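You operate a simulated robot arm through the tools that you are given. There is no shell and no other tool. Be economical: measure what you need, move in short steps, check, and stop when the job is done.

Carry out the task below with a simulated robot arm. There is one attempt and no reset: what you move stays moved.

JOB
Free the tagged bottle: tag off, rack it by its mould number, tick its row GOOD.
Fine: lay the tag in the red tray; blue pen, back in its stand.

The check looks at the end state, three seconds after you hand in, the way a careful person would. Anything else that was tipped, shoved, dropped, spilled or broken makes it a failure.

ROBOT AND FRAMES
A 5-joint arm with a two-finger parallel gripper, fixed in place. Base frame: the origin is at the foot of the arm, x ahead of it, y to its left, z up; the work surface is at about z = 0.5. Lengths are in cm, angles in degrees, forces in N, time in s.
With the tool pointing down near the work surface it reaches from about 26 to 60 cm from the base axis. Its first joint turns from -66.0 to 66.0 degrees. The tool tilts only in the upright plane through the base axis and itself; it spins freely about its own axis. Payload 1.57 kg.
Tool frame: the origin (TCP) lies between the finger pads and is the grasp point; the fingertips stand 3 cm ahead of it; z points along the fingers, y is the line along which they close. The gripper opens to 8 cm. The fingers are 1.7 cm wide and 1.2 cm thick; the gripper's body (4 by 8.2 cm) begins 8 cm behind the TCP.
Orientation is told as [roll, pitch, yaw] about the base's x, y, z axes, in that order, counted from this pose: with the fingers straight down and closing along the base's y, the tool's x points along the base's -x, its y along +y and its z along -z.

CONTROLS
- The arm moves only by the tool servo_tool. Its argument "steps" is a list that holds one entry, the list of rows, each a list of 7 numbers: the shift along the tool's x, y, z in cm, then the turn, a rotation vector about the tool's x, y, z in degrees, then the finger opening in cm, from 0 to 8. In form: [[[x, y, z, wx, wy, wz, hand], ...]]. A call has 1 to 20 rows; each row shifts and turns the commanded pose from where the row before left it, along the tool's axes as they then stand. A row lasts 0.2 s, in which the tool goes at most 5 cm and 8.6 degrees; a call with a longer step from one row to the next is refused whole, and so is a gripper value outside its range. A pose out of reach is approached as far as the arm can. The call stops where the force on the tool passes 40 N (or 10 N more than at its start, if that is more) or the arm is blocked; 0.2 s more then pass. Each finger travels about 15.3 cm/s and halts on what it meets, pressing with about 32 N; the grip force reading is that of the motor and also rises with nothing between the fingers. The clock runs only during rows and for 0.2 s after the last one: add rows that do not move to give the fingers time. The reply holds the time, the measured pose of the TCP, the force on the tool along the base axes, the opening and the grip force, in the units named above and with some noise, with the torque about the TCP (base axes, N m) and any sound that the robot's microphone picked up.
- Cameras (640 x 400 px; columns grow to the right, rows downward): "scene" is fixed at [4.86, 39.09, 53.96]; the picture's right is [-0.65, -0.76, 0.00], its down [-0.33, 0.28, -0.90] and it looks along [0.68, -0.58, -0.44] (base axes); focal length 264 px, centre (320, 200). "wrist" rides on the gripper at [7.2, -0.7, -12.2] in the tool frame; the picture's right is [0.09, 1.00, 0.00], its down [-0.84, 0.08, -0.54] and it looks along [-0.54, 0.05, 0.84] (tool axes); focal length 238 px, centre (320, 200). There is no depth. A picture from a camera that has moved, and an enlarged one, comes with that camera's place and axes in the base frame and with its lens. The place of the scene camera against the robot may be out by one fixed shift of up to 1.2 cm in any direction.
- grab_frame(camera): a new picture of that camera. It takes no simulated time.
- inspect(camera, box): a new picture of the part [left, top, right, bottom] of that camera's present view, enlarged. It takes no simulated time.
- sign_off(): hands the job in; it is judged then, once.

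Work in short steps. Places have to be worked out from the pictures, the camera data and where the tool is seen: move nearer, look again, correct. Check each grasp and each placing, and mend what went wrong. You have 120 turns and 64 pictures in all, those below and enlarged ones among them. Open the gripper and draw the arm clear of the work before you hand the job in, unless the task says otherwise; then end with one line.

The tools are called after "Call:" by a JSON object that holds its "fn" and its "kwargs". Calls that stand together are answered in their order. servo_tool: Moves the arm, as the interface text tells. Its arguments: {"type":"object","properties":{"steps":{"type":"array","items":{"type":"array","items":{"type":"array","items":{"type":"number"}}}}},"required":["steps"]} The other tools are called the same way: grab_frame (camera) takes a picture; inspect (camera, box) takes an enlarged picture of a part of a camera's view; sign_off () hands the job in.

At the start:

```text
time: 0.0
position: [39.4, -5.53, 38.16]
ee_rot: [0.0, 0.0, -0.1]
contact_force: [0.0, -0.5, 0.4]
wrist_torque: [-0.05, 0.01, 0.03]
grip_width: 7.99
grip_force: 0.2
```

scene: 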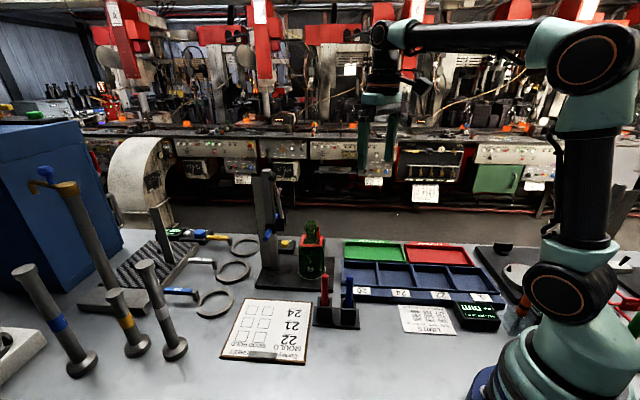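
wrist: 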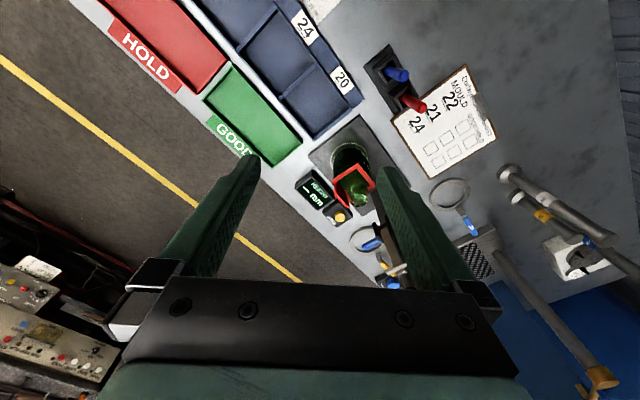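

The bottle with a red tag seems to stand on a gauge stand, with rack, trays, pens and a score sheet near. I enlarge the important areas first.

Call:
{"fn": "inspect", "kwargs": {"camera": "scene", "box": [230, 160, 390, 300]}}

Call:
{"fn": "inspect", "kwargs": {"camera": "scene", "box": [330, 230, 530, 355]}}

Call:
{"fn": "inspect", "kwargs": {"camera": "wrist", "box": [280, 40, 510, 230]}}

Call:
{"fn": "inspect", "kwargs": {"camera": "scene", "box": [210, 260, 370, 370]}}

```text
2.86 times, centred on (310, 230) of scene
camera zoom: at [4.86, 39.09, 53.96], right [-0.65, -0.76, 0.0], down [-0.33, 0.28, -0.9], along [0.68, -0.58, -0.44], focal length 754 px, centre (349, 114)
```

zoom: 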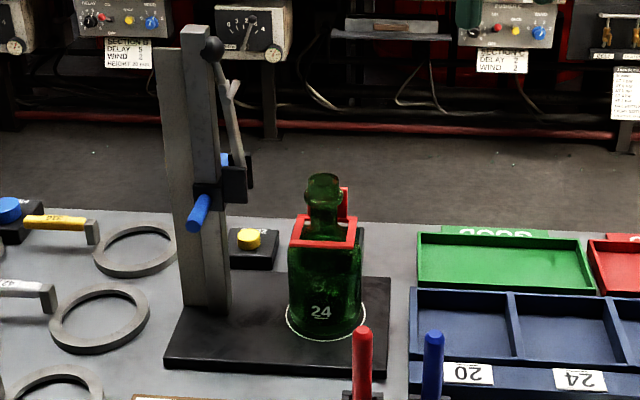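

```text
3.20 times, centred on (430, 292) of scene
camera zoom: at [4.86, 39.09, 53.96], right [-0.65, -0.76, 0.0], down [-0.33, 0.28, -0.9], along [0.68, -0.58, -0.44], focal length 844 px, centre (-32, -96)
```

zoom: 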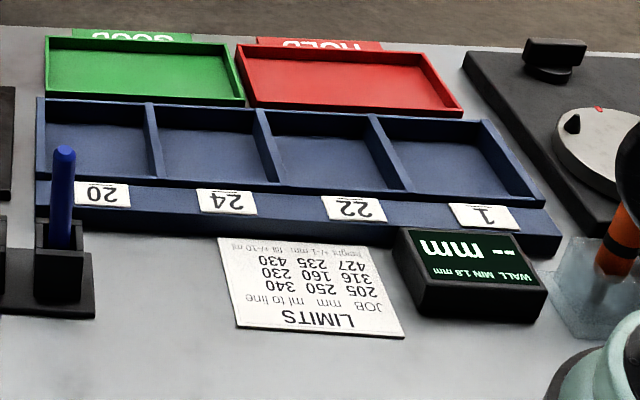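

```text
2.11 times, centred on (395, 135) of wrist
camera zoom: at [32.36, -6.3, 50.24], right [-0.09, 1.0, 0.0], down [0.84, 0.08, 0.54], along [0.54, 0.05, -0.84], focal length 502 px, centre (162, 337)
```

zoom: 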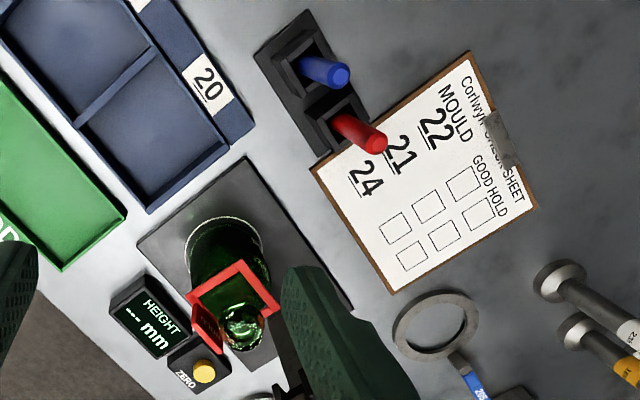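

```text
3.64 times, centred on (290, 315) of scene
camera zoom: at [4.86, 39.09, 53.96], right [-0.65, -0.76, 0.0], down [-0.33, 0.28, -0.9], along [0.68, -0.58, -0.44], focal length 959 px, centre (429, -218)
```

zoom: 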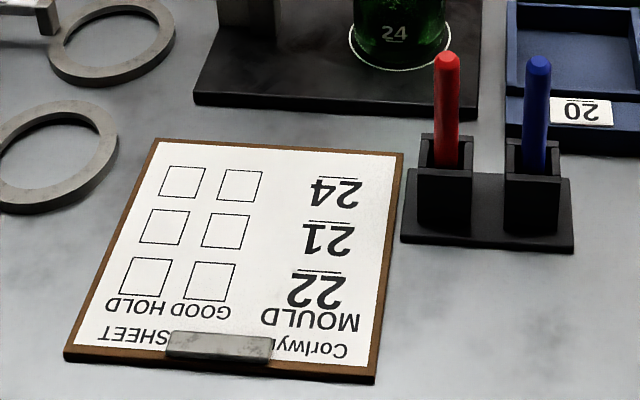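

Bottle mould reads 24; bottle stands about (51, 2.5), top near z 18. The tag is a red frame round its shoulder. I move nearer for a better look.

Call:
{"fn": "servo_tool", "kwargs": {"steps": [[[-0.65, 2, 2, 0, 0, 0, 8], [-0.65, 2, 2, 0, 0, 0, 8], [-0.65, 2, 2, 0, 0, 0, 8], [-0.65, 2, 2.2, 0, 0, 0, 8]]]}}

Call:
{"fn": "grab_frame", "kwargs": {"camera": "wrist"}}

Call:
{"fn": "grab_frame", "kwargs": {"camera": "scene"}}

```text
time: 1.0
position: [42.24, 2.35, 29.84]
ee_rot: [0.0, 0.0, 0.0]
contact_force: [-0.4, 0.0, 0.6]
wrist_torque: [0.01, 0.02, -0.04]
grip_width: 8.0
grip_force: 0.1
```

```text
57 pictures are left
camera wrist: at [34.99, 1.66, 41.95], right [-0.09, 1.0, 0.0], down [0.84, 0.08, 0.54], along [0.54, 0.05, -0.84], focal length 238 px, centre (320, 200)
```

wrist: 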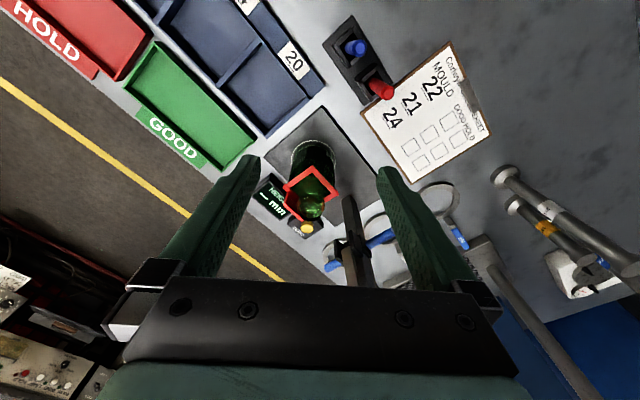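

```text
56 pictures are left
```

scene: 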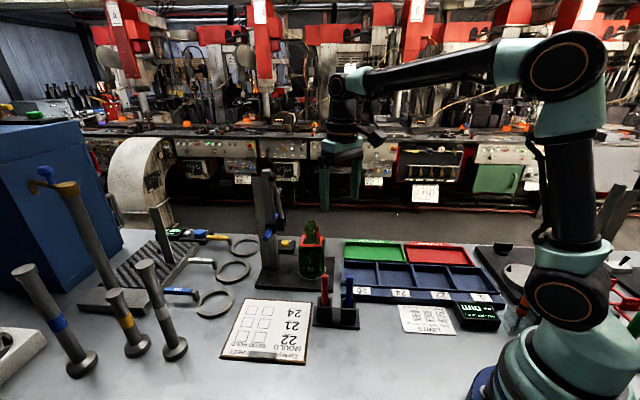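

I enlarge the bottle and tag in this nearer view.

Call:
{"fn": "inspect", "kwargs": {"camera": "wrist", "box": [240, 100, 400, 260]}}

Call:
{"fn": "inspect", "kwargs": {"camera": "scene", "box": [275, 210, 345, 290]}}

```text
2.50 times, centred on (320, 180) of wrist
camera zoom: at [34.99, 1.66, 41.95], right [-0.09, 1.0, 0.0], down [0.84, 0.08, 0.54], along [0.54, 0.05, -0.84], focal length 596 px, centre (320, 250)
```

zoom: 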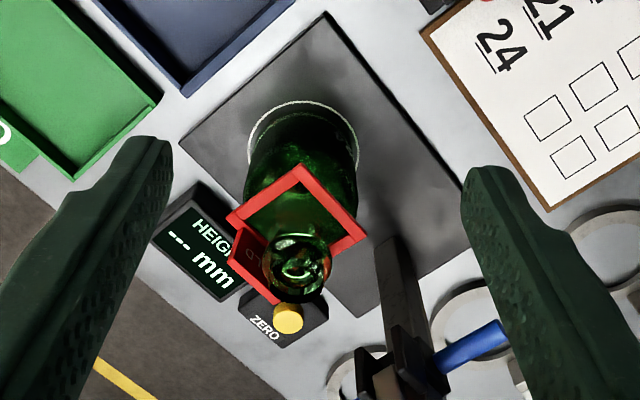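

```text
5.00 times, centred on (310, 250) of scene
camera zoom: at [4.86, 39.09, 53.96], right [-0.65, -0.76, 0.0], down [-0.33, 0.28, -0.9], along [0.68, -0.58, -0.44], focal length 1319 px, centre (370, -50)
```

zoom: 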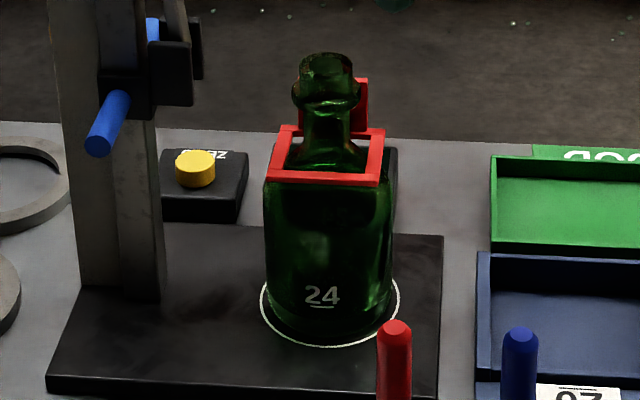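

The tag's upright plate is on the far (+x,−y) edge of the frame, roughly from (53.1,−1.6) to (55.8,1.05). I turn the tool 45° so the fingers close along the plate's width and hover over it to check.

Call:
{"fn": "servo_tool", "kwargs": {"steps": [[[0, 0, 0, 0, 0, 7.5, 8], [0, 0, 0, 0, 0, 7.5, 8], [0, 0, 0, 0, 0, 7.5, 8], [0, 0, 0, 0, 0, 7.5, 8], [0, 0, 0, 0, 0, 7.5, 8], [0, 0, 0, 0, 0, 7.5, 8], [-2.11, 1.36, 1.0, 0, 0, 0, 8], [-2.11, 1.36, 1.0, 0, 0, 0, 8], [-2.11, 1.36, 1.0, 0, 0, 0, 8], [-2.11, 1.36, 1.0, 0, 0, 0, 8], [-2.11, 1.36, 1.0, 0, 0, 0, 8]]]}}

Call:
{"fn": "grab_frame", "kwargs": {"camera": "wrist"}}

Call:
{"fn": "inspect", "kwargs": {"camera": "wrist", "box": [240, 100, 400, 260]}}

Call:
{"fn": "inspect", "kwargs": {"camera": "scene", "box": [240, 150, 370, 290]}}

```text
time: 3.4
position: [54.32, -0.2, 24.91]
ee_rot: [0.0, 0.0, -45.0]
contact_force: [0.1, -0.1, -0.5]
wrist_torque: [-0.01, 0.0, 0.01]
grip_width: 8.0
grip_force: 0.0
```

```text
53 pictures are left
camera wrist: at [48.83, 4.33, 37.01], right [0.64, 0.77, 0.0], down [0.65, -0.54, 0.54], along [0.42, -0.35, -0.84], focal length 238 px, centre (320, 200)
```

wrist: 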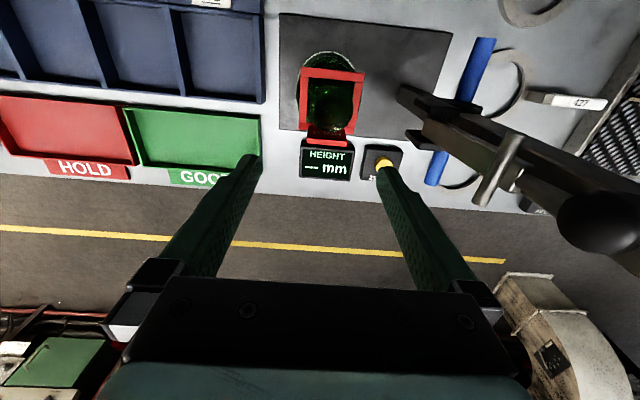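

```text
2.50 times, centred on (320, 180) of wrist
camera zoom: at [48.83, 4.33, 37.01], right [0.64, 0.77, 0.0], down [0.65, -0.54, 0.54], along [0.42, -0.35, -0.84], focal length 596 px, centre (320, 250)
```

zoom: 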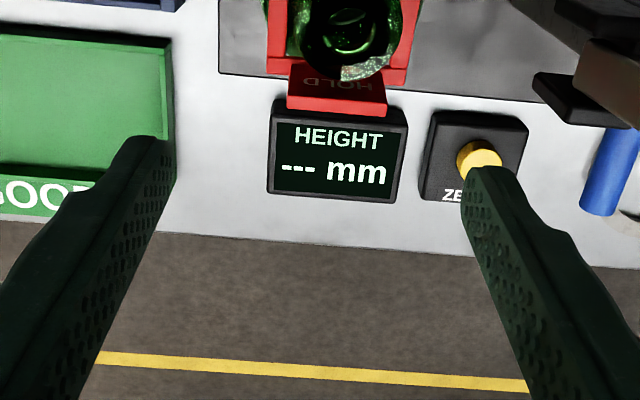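

```text
2.86 times, centred on (305, 220) of scene
camera zoom: at [4.86, 39.09, 53.96], right [-0.65, -0.76, 0.0], down [-0.33, 0.28, -0.9], along [0.68, -0.58, -0.44], focal length 754 px, centre (363, 143)
```

zoom: 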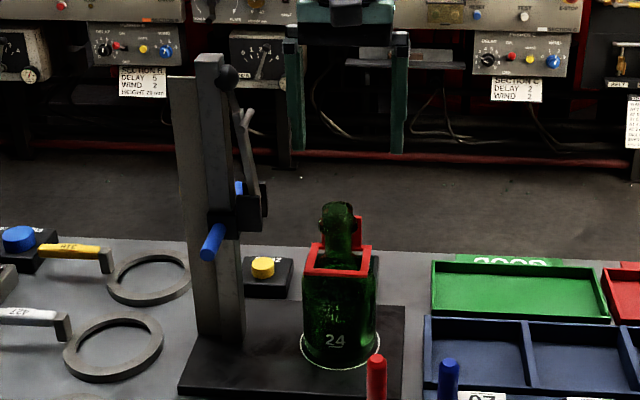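

Triangulating two views: plate top edge from (54.2,−1.8) to (56.9,1.1), z≈14, so centre ≈(55.5,−0.4); bottle axis ≈(52.7,2.1), top z≈17. I centre over the plate and come down to z 17 with 6 cm opening, then look.

Call:
{"fn": "servo_tool", "kwargs": {"steps": [[[-0.98, 0.69, 0, 0, 0, 0, 6], [0, 0, 2.0, 0, 0, 0, 6], [0, 0, 2.0, 0, 0, 0, 6], [0, 0, 2.0, 0, 0, 0, 6], [0, 0, 1.9, 0, 0, 0, 6], [0, 0, 0, 0, 0, 0, 6]]]}}

Call:
{"fn": "grab_frame", "kwargs": {"camera": "wrist"}}

Call:
{"fn": "inspect", "kwargs": {"camera": "scene", "box": [260, 180, 370, 290]}}

```text
time: 4.8
position: [55.71, -0.48, 17.16]
ee_rot: [-0.1, 0.0, -45.1]
contact_force: [0.2, 0.7, 0.3]
wrist_torque: [0.0, 0.0, 0.02]
grip_width: 5.98
grip_force: 0.1
```

```text
50 pictures are left
camera wrist: at [50.11, 4.14, 29.13], right [0.64, 0.77, 0.0], down [0.65, -0.54, 0.54], along [0.42, -0.35, -0.84], focal length 238 px, centre (320, 200)
```

wrist: 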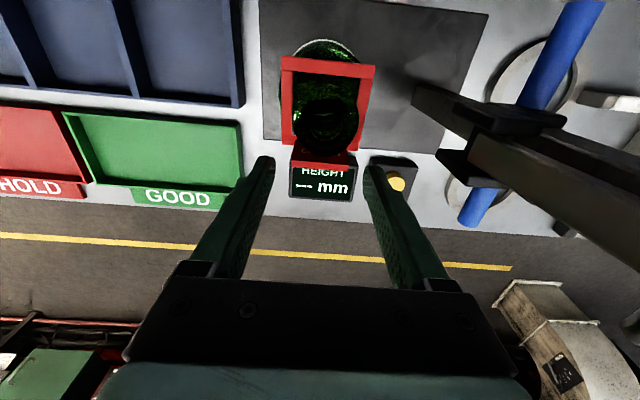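

```text
3.64 times, centred on (315, 235) of scene
camera zoom: at [4.86, 39.09, 53.96], right [-0.65, -0.76, 0.0], down [-0.33, 0.28, -0.9], along [0.68, -0.58, -0.44], focal length 959 px, centre (338, 73)
```

zoom: 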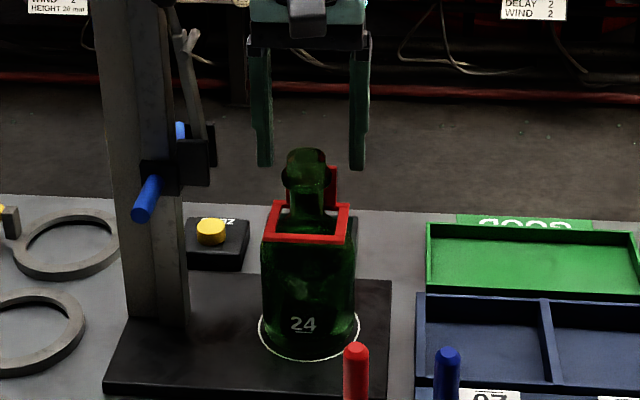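

The fingertips are about at plate-top level; I zoom in to check the alignment before engaging.

Call:
{"fn": "inspect", "kwargs": {"camera": "wrist", "box": [250, 110, 390, 210]}}

```text
4.00 times, centred on (320, 160) of wrist
camera zoom: at [50.11, 4.14, 29.13], right [0.64, 0.77, 0.0], down [0.65, -0.54, 0.54], along [0.42, -0.35, -0.84], focal length 953 px, centre (320, 360)
```

zoom: 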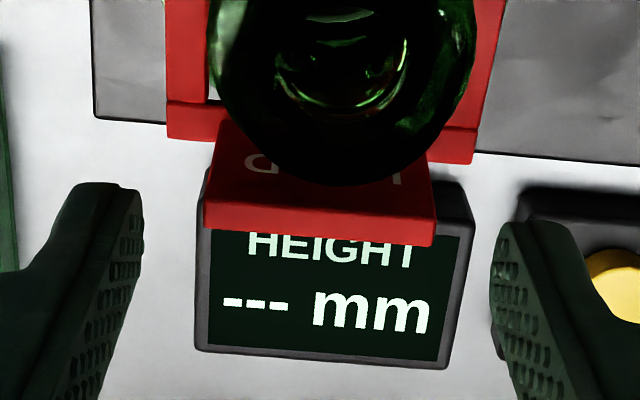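

Aligned within ~0.25 cm. I shift 0.24 inward, descend so the tips sit just above the frame, and close on the plate edges.

Call:
{"fn": "servo_tool", "kwargs": {"steps": [[[0.24, 0.05, 0, 0, 0, 0, 6], [0, 0, 1.3, 0, 0, 0, 6], [0, 0, 1.25, 0, 0, 0, 6], [0, 0, 0, 0, 0, 0, 5], [0, 0, 0, 0, 0, 0, 4.4], [0, 0, 0, 0, 0, 0, 3.9], [0, 0, 0, 0, 0, 0, 3.3], [0, 0, 0, 0, 0, 0, 3.3]]]}}

Call:
{"fn": "inspect", "kwargs": {"camera": "wrist", "box": [250, 110, 390, 210]}}

```text
time: 6.6
position: [55.31, -0.21, 14.45]
ee_rot: [0.0, 0.1, -45.0]
contact_force: [0.0, 0.4, -0.1]
wrist_torque: [0.0, -0.01, 0.0]
grip_width: 3.88
grip_force: 31.6
```

```text
4.00 times, centred on (320, 160) of wrist
camera zoom: at [49.86, 4.42, 26.49], right [0.64, 0.77, 0.0], down [0.65, -0.54, 0.54], along [0.42, -0.35, -0.84], focal length 953 px, centre (320, 360)
```

zoom: 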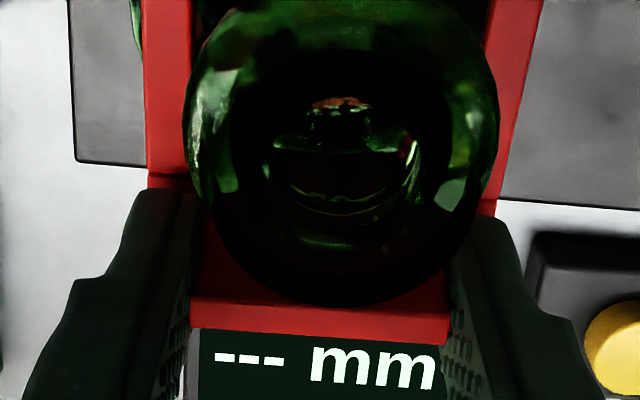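

Gripped at 3.88 cm with firm force and no contact load. I lift straight up slowly.

Call:
{"fn": "servo_tool", "kwargs": {"steps": [[[0, 0, -0.5, 0, 0, 0, 3.3], [0, 0, -0.8, 0, 0, 0, 3.3], [0, 0, -0.8, 0, 0, 0, 3.3]]]}}

Call:
{"fn": "inspect", "kwargs": {"camera": "scene", "box": [260, 180, 370, 290]}}

```text
time: 7.4
position: [55.48, -0.27, 16.65]
ee_rot: [0.0, -0.1, -45.1]
contact_force: [0.3, 0.4, 0.3]
wrist_torque: [-0.01, 0.01, -0.01]
grip_width: 3.96
grip_force: 4.4
```

```text
3.64 times, centred on (315, 235) of scene
camera zoom: at [4.86, 39.09, 53.96], right [-0.65, -0.76, 0.0], down [-0.33, 0.28, -0.9], along [0.68, -0.58, -0.44], focal length 959 px, centre (338, 73)
```

zoom: 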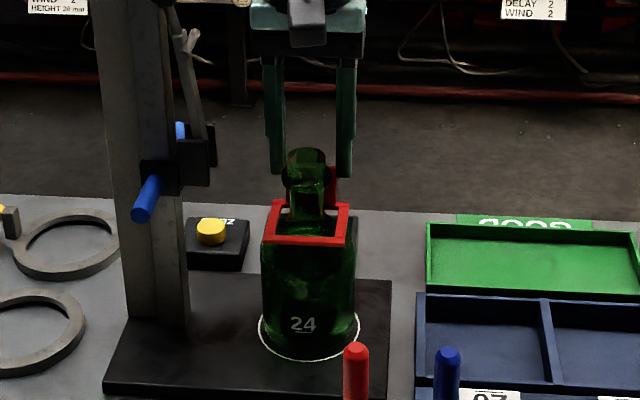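

The tag doesn't appear to have risen; the fingers slid along the plate. I look closer.

Call:
{"fn": "inspect", "kwargs": {"camera": "wrist", "box": [250, 110, 390, 210]}}

Call:
{"fn": "servo_tool", "kwargs": {"steps": [[[0, 0, 0, 0, 0, 0, 3.3], [0, 0, 0, 0, 0, 0, 3.3]]]}}

```text
4.00 times, centred on (320, 160) of wrist
camera zoom: at [49.88, 4.33, 28.65], right [0.64, 0.77, 0.0], down [0.65, -0.54, 0.54], along [0.42, -0.35, -0.84], focal length 953 px, centre (320, 360)
```

zoom: 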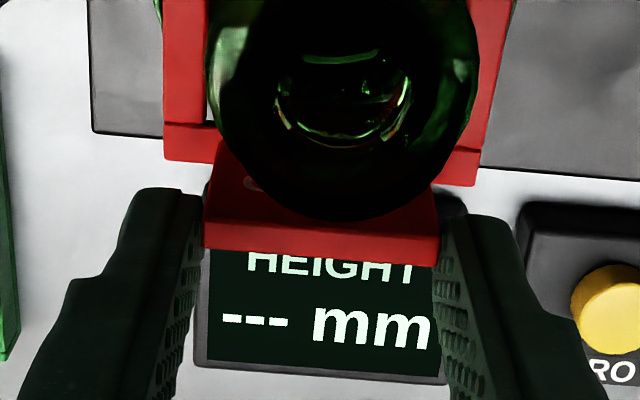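

```text
time: 8.0
position: [55.51, -0.28, 16.51]
ee_rot: [0.0, 0.0, -45.1]
contact_force: [-0.6, 0.6, 1.8]
wrist_torque: [0.05, 0.06, 0.0]
grip_width: 3.86
grip_force: 32.2
```

The grip is back at 32 N near the plate top. I test a very small lift and read the forces.

Call:
{"fn": "servo_tool", "kwargs": {"steps": [[[0, 0, -0.15, 0, 0, 0, 2], [0, 0, -0.15, 0, 0, 0, 2], [0, 0, 0, 0, 0, 0, 2]]]}}

Call:
{"fn": "inspect", "kwargs": {"camera": "wrist", "box": [250, 110, 390, 210]}}

```text
time: 8.8
position: [55.47, -0.21, 16.87]
ee_rot: [0.1, 0.0, -45.0]
contact_force: [0.4, 0.0, 0.1]
wrist_torque: [-0.04, 0.01, 0.02]
grip_width: 3.86
grip_force: 31.2
```

```text
4.00 times, centred on (320, 160) of wrist
camera zoom: at [49.85, 4.33, 28.91], right [0.64, 0.77, 0.0], down [0.65, -0.54, 0.54], along [0.42, -0.35, -0.84], focal length 953 px, centre (320, 360)
```

zoom: 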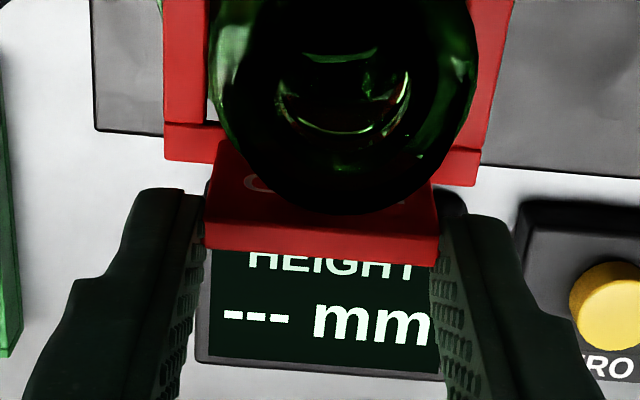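

This time the tag rose with the fingers, but only the tip is engaged. I set it back down, regrip deeper and lift more slowly.

Call:
{"fn": "servo_tool", "kwargs": {"steps": [[[0, 0, 0.2, 0, 0, 0, 2], [0, 0, 0.2, 0, 0, 0, 2], [0, 0, 0, 0, 0, 0, 4.8], [0, 0, 0.7, 0, 0, 0, 4.8], [0, 0, 0.7, 0, 0, 0, 4.8], [0, 0, 0.6, 0, 0, 0, 4.8], [0, 0, 0, 0, 0, 0, 4], [0, 0, 0, 0, 0, 0, 2], [0, 0, 0, 0, 0, 0, 0], [0, 0, 0, 0, 0, 0, 0], [0, 0, -0.15, 0, 0, 0, 0], [0, 0, -0.15, 0, 0, 0, 0], [0, 0, -0.15, 0, 0, 0, 0], [0, 0, -0.15, 0, 0, 0, 0]]]}}

Call:
{"fn": "inspect", "kwargs": {"camera": "wrist", "box": [250, 110, 390, 210]}}

```text
time: 11.8
position: [55.37, -0.28, 15.15]
ee_rot: [0.0, 0.0, -45.0]
contact_force: [-0.8, 0.3, 0.3]
wrist_torque: [0.0, 0.0, 0.0]
grip_width: 3.9
grip_force: 32.5
```

```text
4.00 times, centred on (320, 160) of wrist
camera zoom: at [49.88, 4.37, 27.17], right [0.64, 0.77, 0.0], down [0.65, -0.54, 0.54], along [0.42, -0.35, -0.84], focal length 953 px, centre (320, 360)
```

zoom: 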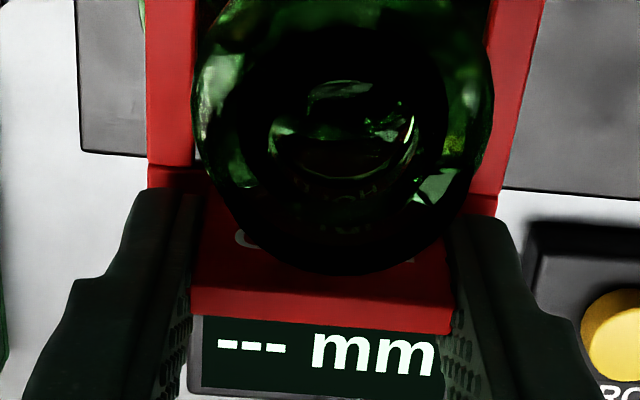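

The tag seems to be rising with the fingers now. I continue slowly and check with the scene camera.

Call:
{"fn": "servo_tool", "kwargs": {"steps": [[[0, 0, -0.2, 0, 0, 0, 0], [0, 0, -0.2, 0, 0, 0, 0], [0, 0, -0.2, 0, 0, 0, 0], [0, 0, -0.2, 0, 0, 0, 0], [0, 0, -0.2, 0, 0, 0, 0], [0, 0, -0.2, 0, 0, 0, 0], [0, 0, -0.2, 0, 0, 0, 0], [0, 0, -0.2, 0, 0, 0, 0]]]}}

Call:
{"fn": "inspect", "kwargs": {"camera": "scene", "box": [260, 180, 370, 290]}}

```text
time: 13.6
position: [55.38, -0.31, 16.71]
ee_rot: [0.1, 0.0, -44.9]
contact_force: [0.1, -0.2, -1.0]
wrist_torque: [0.01, -0.05, -0.01]
grip_width: 3.86
grip_force: 32.0
```

```text
3.64 times, centred on (315, 235) of scene
camera zoom: at [4.86, 39.09, 53.96], right [-0.65, -0.76, 0.0], down [-0.33, 0.28, -0.9], along [0.68, -0.58, -0.44], focal length 959 px, centre (338, 73)
```

zoom: 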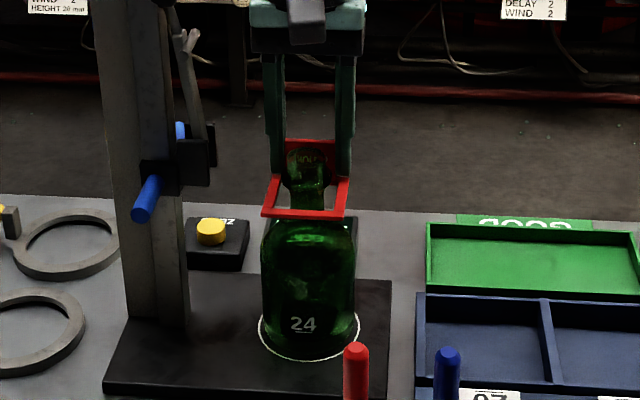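

It is rising cleanly. I keep lifting until the frame clears the lip.

Call:
{"fn": "servo_tool", "kwargs": {"steps": [[[0, 0, -0.3, 0, 0, 0, 0], [0, 0, -0.3, 0, 0, 0, 0], [0, 0, -0.4, 0, 0, 0, 0], [0, 0, -0.4, 0, 0, 0, 0], [0, 0, -0.5, 0, 0, 0, 0], [0, 0, -0.5, 0, 0, 0, 0], [0, 0, -0.6, 0, 0, 0, 0], [0, 0, -0.6, 0, 0, 0, 0], [0, 0, -0.6, 0, 0, 0, 0], [0, 0, -0.6, 0, 0, 0, 0], [0, 0, -0.6, 0, 0, 0, 0], [0, 0, -0.6, 0, 0, 0, 0], [0, 0, -0.6, 0, 0, 0, 0], [0, 0, -0.6, 0, 0, 0, 0], [0, 0, -0.6, 0, 0, 0, 0]]]}}

Call:
{"fn": "inspect", "kwargs": {"camera": "scene", "box": [250, 150, 520, 300]}}

Call:
{"fn": "grab_frame", "kwargs": {"camera": "wrist"}}

```text
time: 16.8
position: [55.33, -0.12, 24.61]
ee_rot: [0.0, 0.0, -45.0]
contact_force: [0.0, -0.1, -0.2]
wrist_torque: [0.0, 0.01, -0.02]
grip_width: 3.87
grip_force: 32.1
```

```text
2.37 times, centred on (385, 225) of scene
camera zoom: at [4.86, 39.09, 53.96], right [-0.65, -0.76, 0.0], down [-0.33, 0.28, -0.9], along [0.68, -0.58, -0.44], focal length 625 px, centre (166, 141)
```

zoom: 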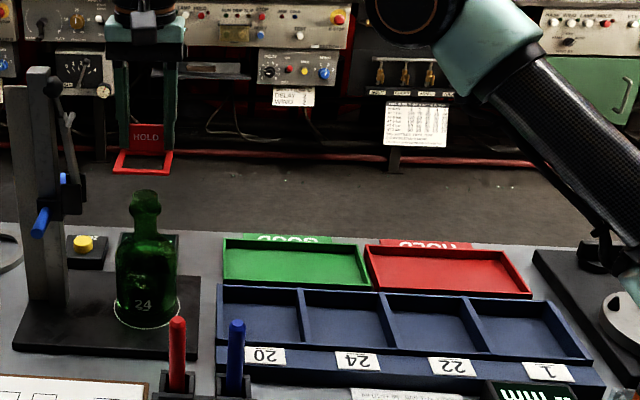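

```text
40 pictures are left
camera wrist: at [49.88, 4.41, 36.69], right [0.64, 0.77, 0.0], down [0.65, -0.54, 0.54], along [0.42, -0.35, -0.84], focal length 238 px, centre (320, 200)
```

wrist: 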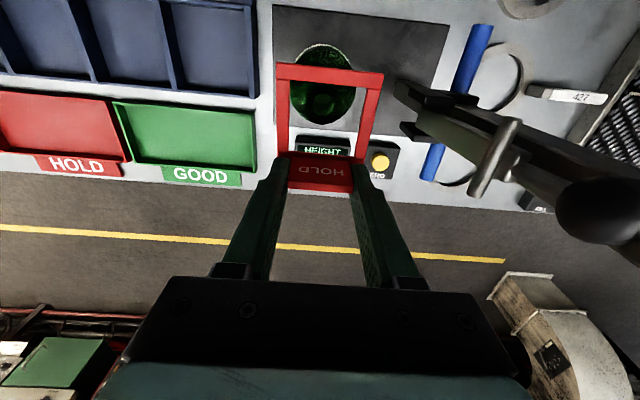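

Tag is off and held. Red tray centre is estimated near (32,−34) running along 45°; I carry the tag there at height keeping the same orientation.

Call:
{"fn": "servo_tool", "kwargs": {"steps": [[[-0.3, -1.0, 0, 0, 0, 0, 0], [-0.5, -2.0, 0, 0, 0, 0, 0], [-0.54, -2.07, 0, 0, 0, 0, 0], [-0.54, -2.07, 0, 0, 0, 0, 0], [-0.54, -2.07, 0, 0, 0, 0, 0], [-0.54, -2.07, 0, 0, 0, 0, 0], [-0.54, -2.07, 0, 0, 0, 0, 0], [-0.54, -2.07, 0, 0, 0, 0, 0], [-0.54, -2.07, 0, 0, 0, 0, 0], [-0.54, -2.07, 0, 0, 0, 0, 0], [-0.54, -2.07, 0, 0, 0, 0, 0], [-0.54, -2.07, 0, 0, 0, 0, 0], [-0.54, -2.07, 0, 0, 0, 0, 0], [-0.54, -2.07, 0, 0, 0, 0, 0], [-0.54, -2.07, 0, 0, 0, 0, 0], [-0.54, -2.07, 0, 0, 0, 0, 0], [-0.54, -2.07, 0, 0, 0, 0, 0], [-0.54, -2.07, 0, 0, 0, 0, 0], [-0.5, -2.07, 0, 0, 0, 0, 0], [-0.3, -1.5, 0, 0, 0, 0, 0]]]}}

Call:
{"fn": "grab_frame", "kwargs": {"camera": "wrist"}}

Call:
{"fn": "grab_frame", "kwargs": {"camera": "scene"}}

```text
time: 21.0
position: [34.72, -35.49, 24.6]
ee_rot: [0.0, 0.0, -44.9]
contact_force: [0.2, 0.0, -0.8]
wrist_torque: [0.0, 0.03, -0.03]
grip_width: 3.84
grip_force: 31.8
```

```text
39 pictures are left
camera wrist: at [29.14, -30.91, 36.57], right [0.64, 0.77, 0.0], down [0.65, -0.54, 0.54], along [0.42, -0.35, -0.84], focal length 238 px, centre (320, 200)
```

wrist: 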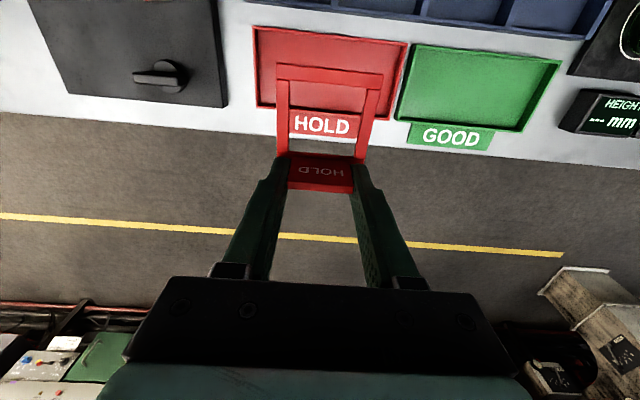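

```text
38 pictures are left
```

scene: 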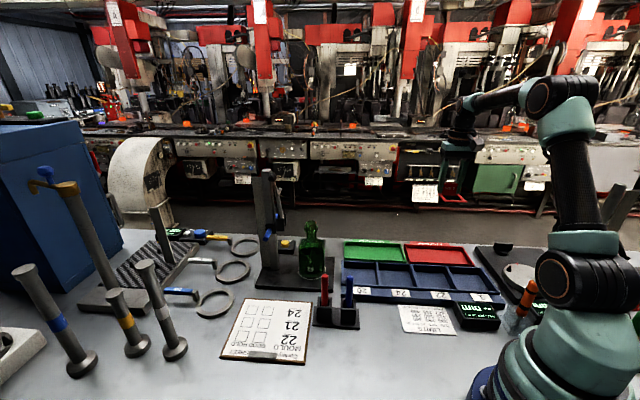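

The tray centre works out at (32.3,−32.2); the frame's centre is 3 cm inward of the TCP, so I shift (+0.96,+0.58) in tool axes and lower most of the way.

Call:
{"fn": "servo_tool", "kwargs": {"steps": [[[0.96, 0.58, 0, 0, 0, 0, 0], [0, 0, 1, 0, 0, 0, 0], [0, 0, 2, 0, 0, 0, 0], [0, 0, 2, 0, 0, 0, 0], [0, 0, 2, 0, 0, 0, 0], [0, 0, 2, 0, 0, 0, 0], [0, 0, 2, 0, 0, 0, 0], [0, 0, 2, 0, 0, 0, 0], [0, 0, 1.5, 0, 0, 0, 0], [0, 0, 1, 0, 0, 0, 0], [0, 0, 0, 0, 0, 0, 0]]]}}

Call:
{"fn": "grab_frame", "kwargs": {"camera": "wrist"}}

```text
time: 23.4
position: [34.41, -34.38, 9.1]
ee_rot: [0.0, 0.0, -44.9]
contact_force: [-0.5, 0.0, -0.3]
wrist_torque: [-0.01, 0.01, -0.04]
grip_width: 3.87
grip_force: 31.8
```

```text
37 pictures are left
camera wrist: at [28.83, -29.82, 21.08], right [0.64, 0.77, 0.0], down [0.65, -0.54, 0.54], along [0.42, -0.35, -0.84], focal length 238 px, centre (320, 200)
```

wrist: 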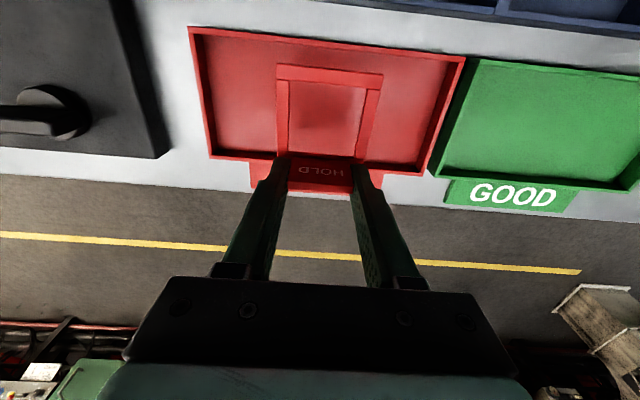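

Well placed; shift 0.25 inward and lower gently till it touches.

Call:
{"fn": "servo_tool", "kwargs": {"steps": [[[0.25, 0, 0.6, 0, 0, 0, 0], [0, 0, 0.8, 0, 0, 0, 0], [0, 0, 0.8, 0, 0, 0, 0], [0, 0, 0.5, 0, 0, 0, 0], [0, 0, 0.3, 0, 0, 0, 0], [0, 0, 0.3, 0, 0, 0, 0], [0, 0, 0, 0, 0, 0, 0]]]}}

Call:
{"fn": "inspect", "kwargs": {"camera": "scene", "box": [390, 190, 510, 290]}}

```text
time: 25.0
position: [34.24, -34.33, 5.64]
ee_rot: [-0.1, 0.0, -45.1]
contact_force: [1.0, -0.3, 0.3]
wrist_torque: [0.02, 0.01, -0.02]
grip_width: 3.86
grip_force: 32.2
```

```text
4.00 times, centred on (450, 240) of scene
camera zoom: at [4.86, 39.09, 53.96], right [-0.65, -0.76, 0.0], down [-0.33, 0.28, -0.9], along [0.68, -0.58, -0.44], focal length 1055 px, centre (-200, 40)
```

zoom: 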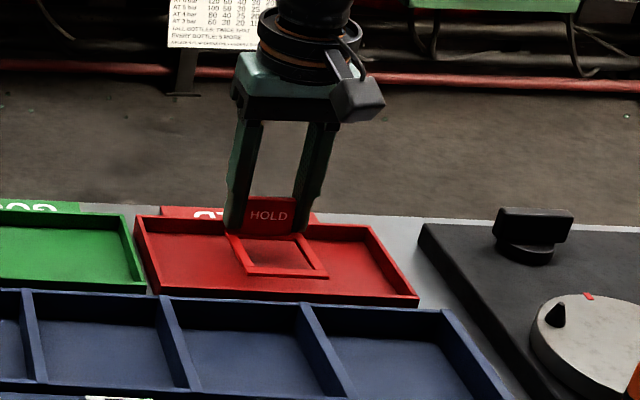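

Almost on the floor; I lower in small increments watching the vertical force.

Call:
{"fn": "servo_tool", "kwargs": {"steps": [[[0, 0, 0.2, 0, 0, 0, 0], [0, 0, 0.2, 0, 0, 0, 0]]]}}

Call:
{"fn": "servo_tool", "kwargs": {"steps": [[[0, 0, 0.2, 0, 0, 0, 0], [0, 0, 0.15, 0, 0, 0, 0]]]}}

```text
time: 25.6
position: [34.31, -34.26, 5.2]
ee_rot: [0.0, 0.0, -45.0]
contact_force: [-0.3, 0.3, 0.1]
wrist_torque: [0.03, -0.03, -0.02]
grip_width: 3.88
grip_force: 31.9
```

```text
time: 26.2
position: [34.2, -34.3, 5.01]
ee_rot: [0.0, 0.0, -45.0]
contact_force: [0.0, 0.5, -0.8]
wrist_torque: [0.01, 0.0, 0.01]
grip_width: 3.86
grip_force: 31.8
```

No clear contact yet; a bit further.

Call:
{"fn": "servo_tool", "kwargs": {"steps": [[[0, 0, 0.15, 0, 0, 0, 0], [0, 0, 0.15, 0, 0, 0, 0]]]}}

Call:
{"fn": "inspect", "kwargs": {"camera": "scene", "box": [410, 210, 490, 280]}}

```text
time: 26.8
position: [34.14, -34.41, 4.66]
ee_rot: [0.0, 0.1, -45.0]
contact_force: [0.9, -0.4, 1.0]
wrist_torque: [-0.05, 0.01, -0.02]
grip_width: 3.86
grip_force: 31.8
```

```text
5.71 times, centred on (450, 245) of scene
camera zoom: at [4.86, 39.09, 53.96], right [-0.65, -0.76, 0.0], down [-0.33, 0.28, -0.9], along [0.68, -0.58, -0.44], focal length 1508 px, centre (-423, -57)
```

zoom: 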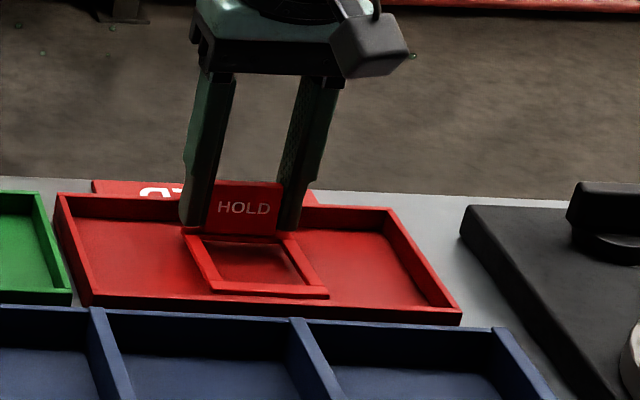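

Shadows nearly meet; two small further steps, then release slowly.

Call:
{"fn": "servo_tool", "kwargs": {"steps": [[[0, 0, 0.1, 0, 0, 0, 0], [0, 0, 0.1, 0, 0, 0, 0]]]}}

Call:
{"fn": "servo_tool", "kwargs": {"steps": [[[0, 0, 0.1, 0, 0, 0, 0], [0, 0, 0.1, 0, 0, 0, 0]]]}}

```text
time: 27.4
position: [34.16, -34.22, 4.54]
ee_rot: [0.0, 0.1, -45.1]
contact_force: [0.0, 0.0, -0.6]
wrist_torque: [0.0, -0.02, -0.01]
grip_width: 3.87
grip_force: 31.9
```

```text
time: 28.0
position: [34.16, -34.38, 4.3]
ee_rot: [0.0, 0.0, -45.0]
contact_force: [0.0, -0.5, 0.5]
wrist_torque: [0.0, -0.01, 0.0]
grip_width: 3.88
grip_force: 31.1
```

Call:
{"fn": "inspect", "kwargs": {"camera": "wrist", "box": [240, 40, 400, 200]}}

Call:
{"fn": "inspect", "kwargs": {"camera": "scene", "box": [420, 225, 480, 265]}}

```text
2.50 times, centred on (320, 120) of wrist
camera zoom: at [28.6, -29.72, 16.33], right [0.64, 0.77, 0.0], down [0.65, -0.54, 0.54], along [0.42, -0.35, -0.84], focal length 596 px, centre (320, 400)
```

zoom: 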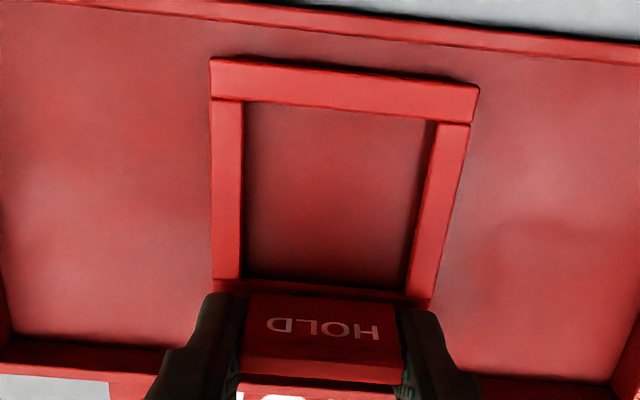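

```text
10.00 times, centred on (450, 245) of scene
camera zoom: at [4.86, 39.09, 53.96], right [-0.65, -0.76, 0.0], down [-0.33, 0.28, -0.9], along [0.68, -0.58, -0.44], focal length 2638 px, centre (-980, -250)
```

zoom: 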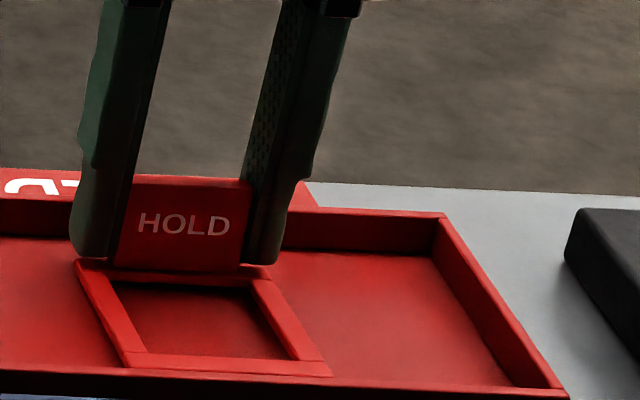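

Only a hair above the floor; lower 0.3 more then open.

Call:
{"fn": "servo_tool", "kwargs": {"steps": [[[0, 0, 0.15, 0, 0, 0, 0], [0, 0, 0.1, 0, 0, 0, 0], [0, 0, 0, 0, 0, 0, 0]]]}}

```text
time: 28.8
position: [34.34, -34.34, 4.04]
ee_rot: [0.0, -0.2, -45.0]
contact_force: [-1.8, 1.8, 14.2]
wrist_torque: [0.03, 0.05, 0.03]
grip_width: 3.84
grip_force: 32.1
```

Contact: 14 N upward, so the tag is on the floor. I ease up slightly, open gently, and rise straight up.

Call:
{"fn": "servo_tool", "kwargs": {"steps": [[[0, 0, -0.1, 0, 0, 0, 3.6], [0, 0, 0, 0, 0, 0, 4.2], [0, 0, 0, 0, 0, 0, 4.8], [0, 0, 0, 0, 0, 0, 5.2], [0, 0, -0.5, 0, 0, 0, 5.2], [0, 0, -1.5, 0, 0, 0, 5.2], [0, 0, -2, 0, 0, 0, 5.2], [0, 0, -3, 0, 0, 0, 5.2], [0, 0, -4, 0, 0, 0, 5.2], [0, 0, -4, 0, 0, 0, 5.2], [0, 0, -4, 0, 0, 0, 5.2], [0, 0, -2, 0, 0, 0, 5.2]]]}}

Call:
{"fn": "grab_frame", "kwargs": {"camera": "wrist"}}

```text
time: 31.4
position: [34.29, -34.33, 25.22]
ee_rot: [-0.1, 0.0, -44.9]
contact_force: [0.0, 0.5, -0.3]
wrist_torque: [-0.07, 0.04, 0.03]
grip_width: 5.2
grip_force: 0.0
```

```text
32 pictures are left
camera wrist: at [28.72, -29.71, 37.32], right [0.64, 0.77, 0.0], down [0.65, -0.54, 0.54], along [0.42, -0.35, -0.84], focal length 238 px, centre (320, 200)
```

wrist: 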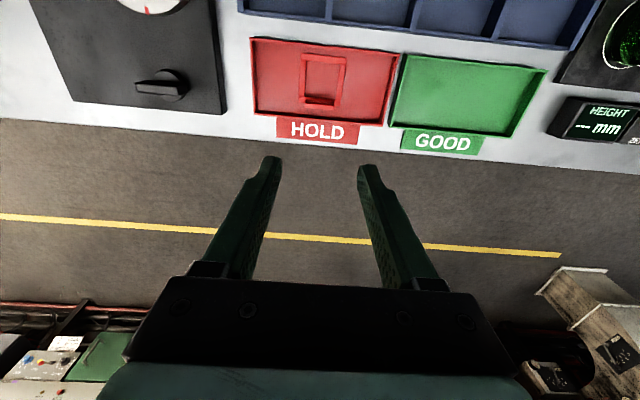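

The tag lies in the HOLD tray. Next the bottle: I travel back to above its axis (52.7,2.1) and check centring.

Call:
{"fn": "servo_tool", "kwargs": {"steps": [[[0.635, 1.94, 0, 0, 0, 0, 6], [0.635, 1.94, 0, 0, 0, 0, 6], [0.635, 1.94, 0, 0, 0, 0, 6], [0.635, 1.94, 0, 0, 0, 0, 6], [0.635, 1.94, 0, 0, 0, 0, 6], [0.635, 1.94, 0, 0, 0, 0, 6], [0.635, 1.94, 0, 0, 0, 0, 6], [0.635, 1.94, 0, 0, 0, 0, 6], [0.635, 1.94, 0, 0, 0, 0, 6], [0.635, 1.94, 0, 0, 0, 0, 6], [0.635, 1.94, 0, 0, 0, 0, 6], [0.635, 1.94, 0, 0, 0, 0, 6], [0.635, 1.94, 0, 0, 0, 0, 6], [0.635, 1.94, 0, 0, 0, 0, 6], [0.635, 1.94, 0, 0, 0, 0, 6], [0.635, 1.94, 0, 0, 0, 0, 6], [0.635, 1.94, 0, 0, 0, 0, 6], [0.635, 1.94, 0, 0, 0, 0, 6], [0.635, 1.94, 0, 0, 0, 0, 6], [0.635, 1.94, 0, 0, 0, 0, 6]]]}}

Call:
{"fn": "grab_frame", "kwargs": {"camera": "wrist"}}

```text
time: 35.6
position: [52.75, 2.22, 25.16]
ee_rot: [0.0, 0.0, -45.1]
contact_force: [0.4, -0.2, 0.6]
wrist_torque: [-0.02, 0.02, 0.03]
grip_width: 6.01
grip_force: 0.1
```

```text
31 pictures are left
camera wrist: at [47.27, 6.78, 37.17], right [0.64, 0.77, 0.0], down [0.65, -0.54, 0.54], along [0.42, -0.35, -0.84], focal length 238 px, centre (320, 200)
```

wrist: 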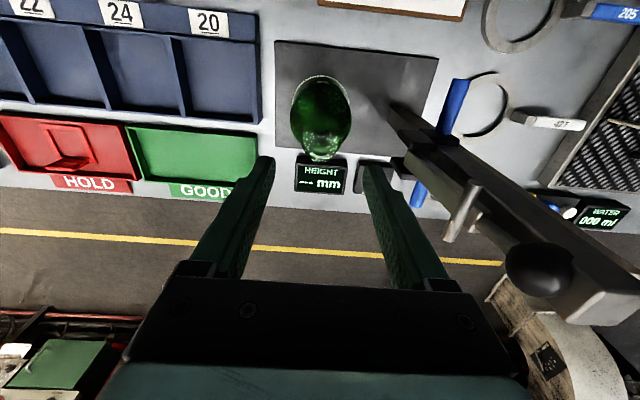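

Clearance to the column's lever ball is about 3.5 cm to the gripper body. I lower to z 21 and zoom on the lip.

Call:
{"fn": "servo_tool", "kwargs": {"steps": [[[0, 0, 1.4, 0, 0, 0, 6], [0, 0, 1.4, 0, 0, 0, 6], [0, 0, 1.3, 0, 0, 0, 6], [0, 0, 0, 0, 0, 0, 6]]]}}

Call:
{"fn": "inspect", "kwargs": {"camera": "wrist", "box": [240, 80, 400, 200]}}

Call:
{"fn": "inspect", "kwargs": {"camera": "scene", "box": [260, 160, 370, 290]}}

```text
time: 36.6
position: [52.63, 2.15, 20.99]
ee_rot: [0.0, 0.0, -44.9]
contact_force: [0.2, 0.3, 0.7]
wrist_torque: [0.03, -0.01, -0.01]
grip_width: 6.01
grip_force: 0.0
```

```text
3.33 times, centred on (320, 140) of wrist
camera zoom: at [47.18, 6.63, 33.04], right [0.64, 0.77, 0.0], down [0.65, -0.54, 0.54], along [0.42, -0.35, -0.84], focal length 794 px, centre (320, 400)
```

zoom: 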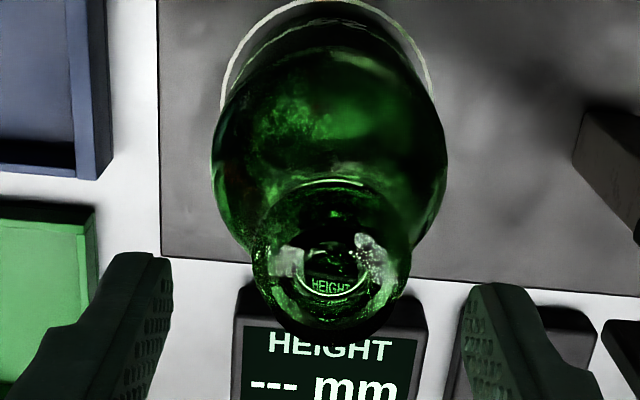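

```text
3.08 times, centred on (315, 225) of scene
camera zoom: at [4.86, 39.09, 53.96], right [-0.65, -0.76, 0.0], down [-0.33, 0.28, -0.9], along [0.68, -0.58, -0.44], focal length 812 px, centre (335, 123)
```

zoom: 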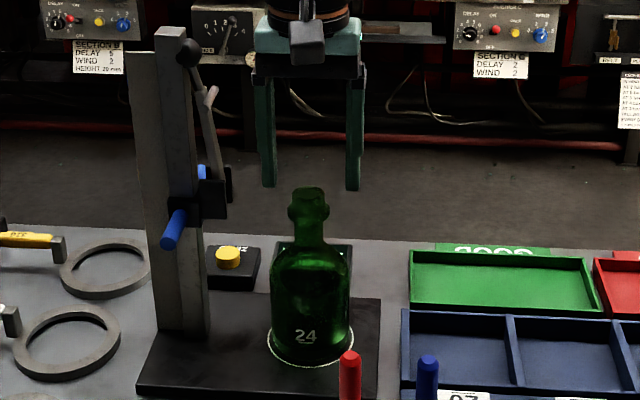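

Lip centre is ~(52.8,2.45). I shift 0.35 along tool y, descend to z 15 (tips 12, above the shoulder) and close.

Call:
{"fn": "servo_tool", "kwargs": {"steps": [[[0.08, 0.34, 0, 0, 0, 0, 6], [0, 0, 1.5, 0, 0, 0, 6], [0, 0, 1.5, 0, 0, 0, 6], [0, 0, 1.5, 0, 0, 0, 6], [0, 0, 1.5, 0, 0, 0, 6], [0, 0, 0, 0, 0, 0, 5], [0, 0, 0, 0, 0, 0, 4.4], [0, 0, 0, 0, 0, 0, 3.8], [0, 0, 0, 0, 0, 0, 3.3], [0, 0, 0, 0, 0, 0, 2], [0, 0, 0, 0, 0, 0, 0], [0, 0, 0, 0, 0, 0, 0]]]}}

Call:
{"fn": "inspect", "kwargs": {"camera": "scene", "box": [260, 160, 370, 290]}}

```text
time: 39.2
position: [52.96, 2.41, 15.01]
ee_rot: [0.0, -0.1, -45.0]
contact_force: [0.8, -0.1, -0.2]
wrist_torque: [0.0, 0.0, 0.0]
grip_width: 3.76
grip_force: 31.8
```

```text
3.08 times, centred on (315, 225) of scene
camera zoom: at [4.86, 39.09, 53.96], right [-0.65, -0.76, 0.0], down [-0.33, 0.28, -0.9], along [0.68, -0.58, -0.44], focal length 812 px, centre (335, 123)
```

zoom: 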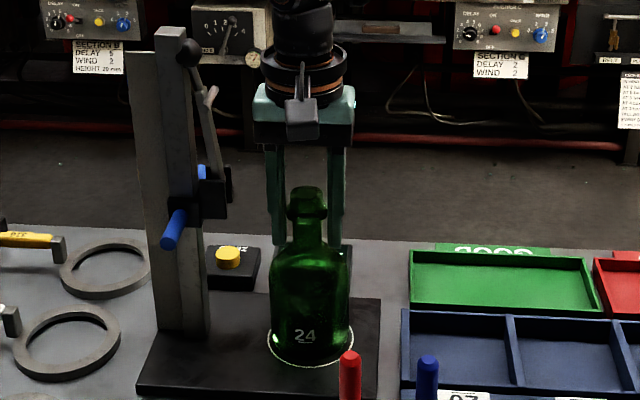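

Collar held at 3.76 cm. I lift gently 1.5 cm and check for slip.

Call:
{"fn": "servo_tool", "kwargs": {"steps": [[[0, 0, -0.15, 0, 0, 0, 0], [0, 0, -0.15, 0, 0, 0, 0], [0, 0, -0.2, 0, 0, 0, 0], [0, 0, -0.2, 0, 0, 0, 0], [0, 0, -0.2, 0, 0, 0, 0], [0, 0, -0.2, 0, 0, 0, 0], [0, 0, -0.2, 0, 0, 0, 0], [0, 0, -0.2, 0, 0, 0, 0]]]}}

Call:
{"fn": "inspect", "kwargs": {"camera": "scene", "box": [260, 160, 370, 290]}}

```text
time: 41.0
position: [52.77, 2.35, 16.61]
ee_rot: [0.0, -0.1, -45.0]
contact_force: [-0.2, 0.8, -3.2]
wrist_torque: [0.01, 0.02, 0.02]
grip_width: 3.72
grip_force: 32.4
```

```text
3.08 times, centred on (315, 225) of scene
camera zoom: at [4.86, 39.09, 53.96], right [-0.65, -0.76, 0.0], down [-0.33, 0.28, -0.9], along [0.68, -0.58, -0.44], focal length 812 px, centre (335, 123)
```

zoom: 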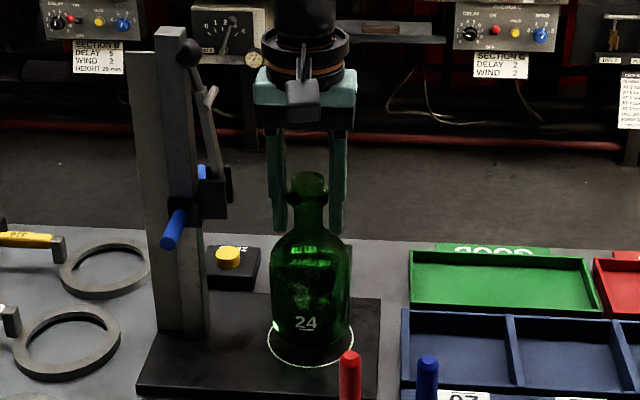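

Held firmly (≈3 N weight). I lift to z 25 and carry it along tool −y toward bin 24.

Call:
{"fn": "servo_tool", "kwargs": {"steps": [[[0, 0, -0.5, 0, 0, 0, 0], [0, 0, -0.8, 0, 0, 0, 0], [0, 0, -1.2, 0, 0, 0, 0], [0, 0, -1.2, 0, 0, 0, 0], [0, 0, -1.2, 0, 0, 0, 0], [0, 0, -1.2, 0, 0, 0, 0], [0, 0, -1.2, 0, 0, 0, 0], [0, 0, -0.8, 0, 0, 0, 0], [0, 0, -0.4, 0, 0, 0, 0], [0, -0.5, 0, 0, 0, 0, 0], [0, -1.0, 0, 0, 0, 0, 0], [0, -1.5, 0, 0, 0, 0, 0], [0.1, -1.8, 0, 0, 0, 0, 0], [0.1, -1.8, 0, 0, 0, 0, 0], [0.1, -1.8, 0, 0, 0, 0, 0], [0.1, -1.8, 0, 0, 0, 0, 0], [0.1, -1.8, 0, 0, 0, 0, 0], [0, -1.8, 0, 0, 0, 0, 0], [0, -1.8, 0, 0, 0, 0, 0], [0, -1.8, 0, 0, 0, 0, 0]]]}}

Call:
{"fn": "servo_tool", "kwargs": {"steps": [[[0, -1.8, 0, 0, 0, 0, 0], [0, -1.8, 0, 0, 0, 0, 0], [0, -1.5, 0, 0, 0, 0, 0], [0, -1.0, 0, 0, 0, 0, 0], [0, -0.5, 0, 0, 0, 0, 0], [0, 0, 0, 0, 0, 0, 0]]]}}

Call:
{"fn": "grab_frame", "kwargs": {"camera": "wrist"}}

Call:
{"fn": "grab_frame", "kwargs": {"camera": "scene"}}

```text
time: 45.2
position: [40.24, -9.6, 24.91]
ee_rot: [-0.1, 0.0, -44.9]
contact_force: [0.1, 0.1, -3.5]
wrist_torque: [0.0, -0.01, -0.01]
grip_width: 3.72
grip_force: 32.0
```

```text
time: 46.6
position: [35.57, -14.24, 25.09]
ee_rot: [0.0, -0.1, -45.0]
contact_force: [-0.6, 0.2, -3.6]
wrist_torque: [0.02, -0.03, 0.0]
grip_width: 3.76
grip_force: 32.8
```

```text
26 pictures are left
camera wrist: at [29.96, -9.7, 37.19], right [0.64, 0.77, 0.0], down [0.65, -0.54, 0.54], along [0.42, -0.35, -0.84], focal length 238 px, centre (320, 200)
```

wrist: 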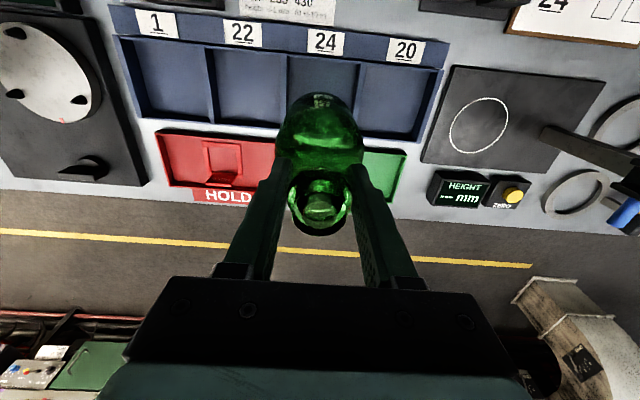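

```text
25 pictures are left
```

scene: 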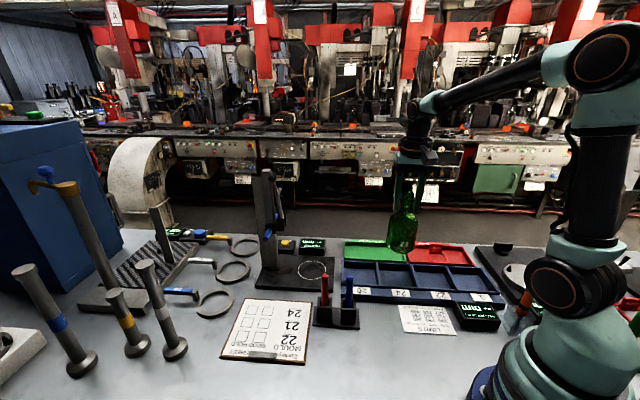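

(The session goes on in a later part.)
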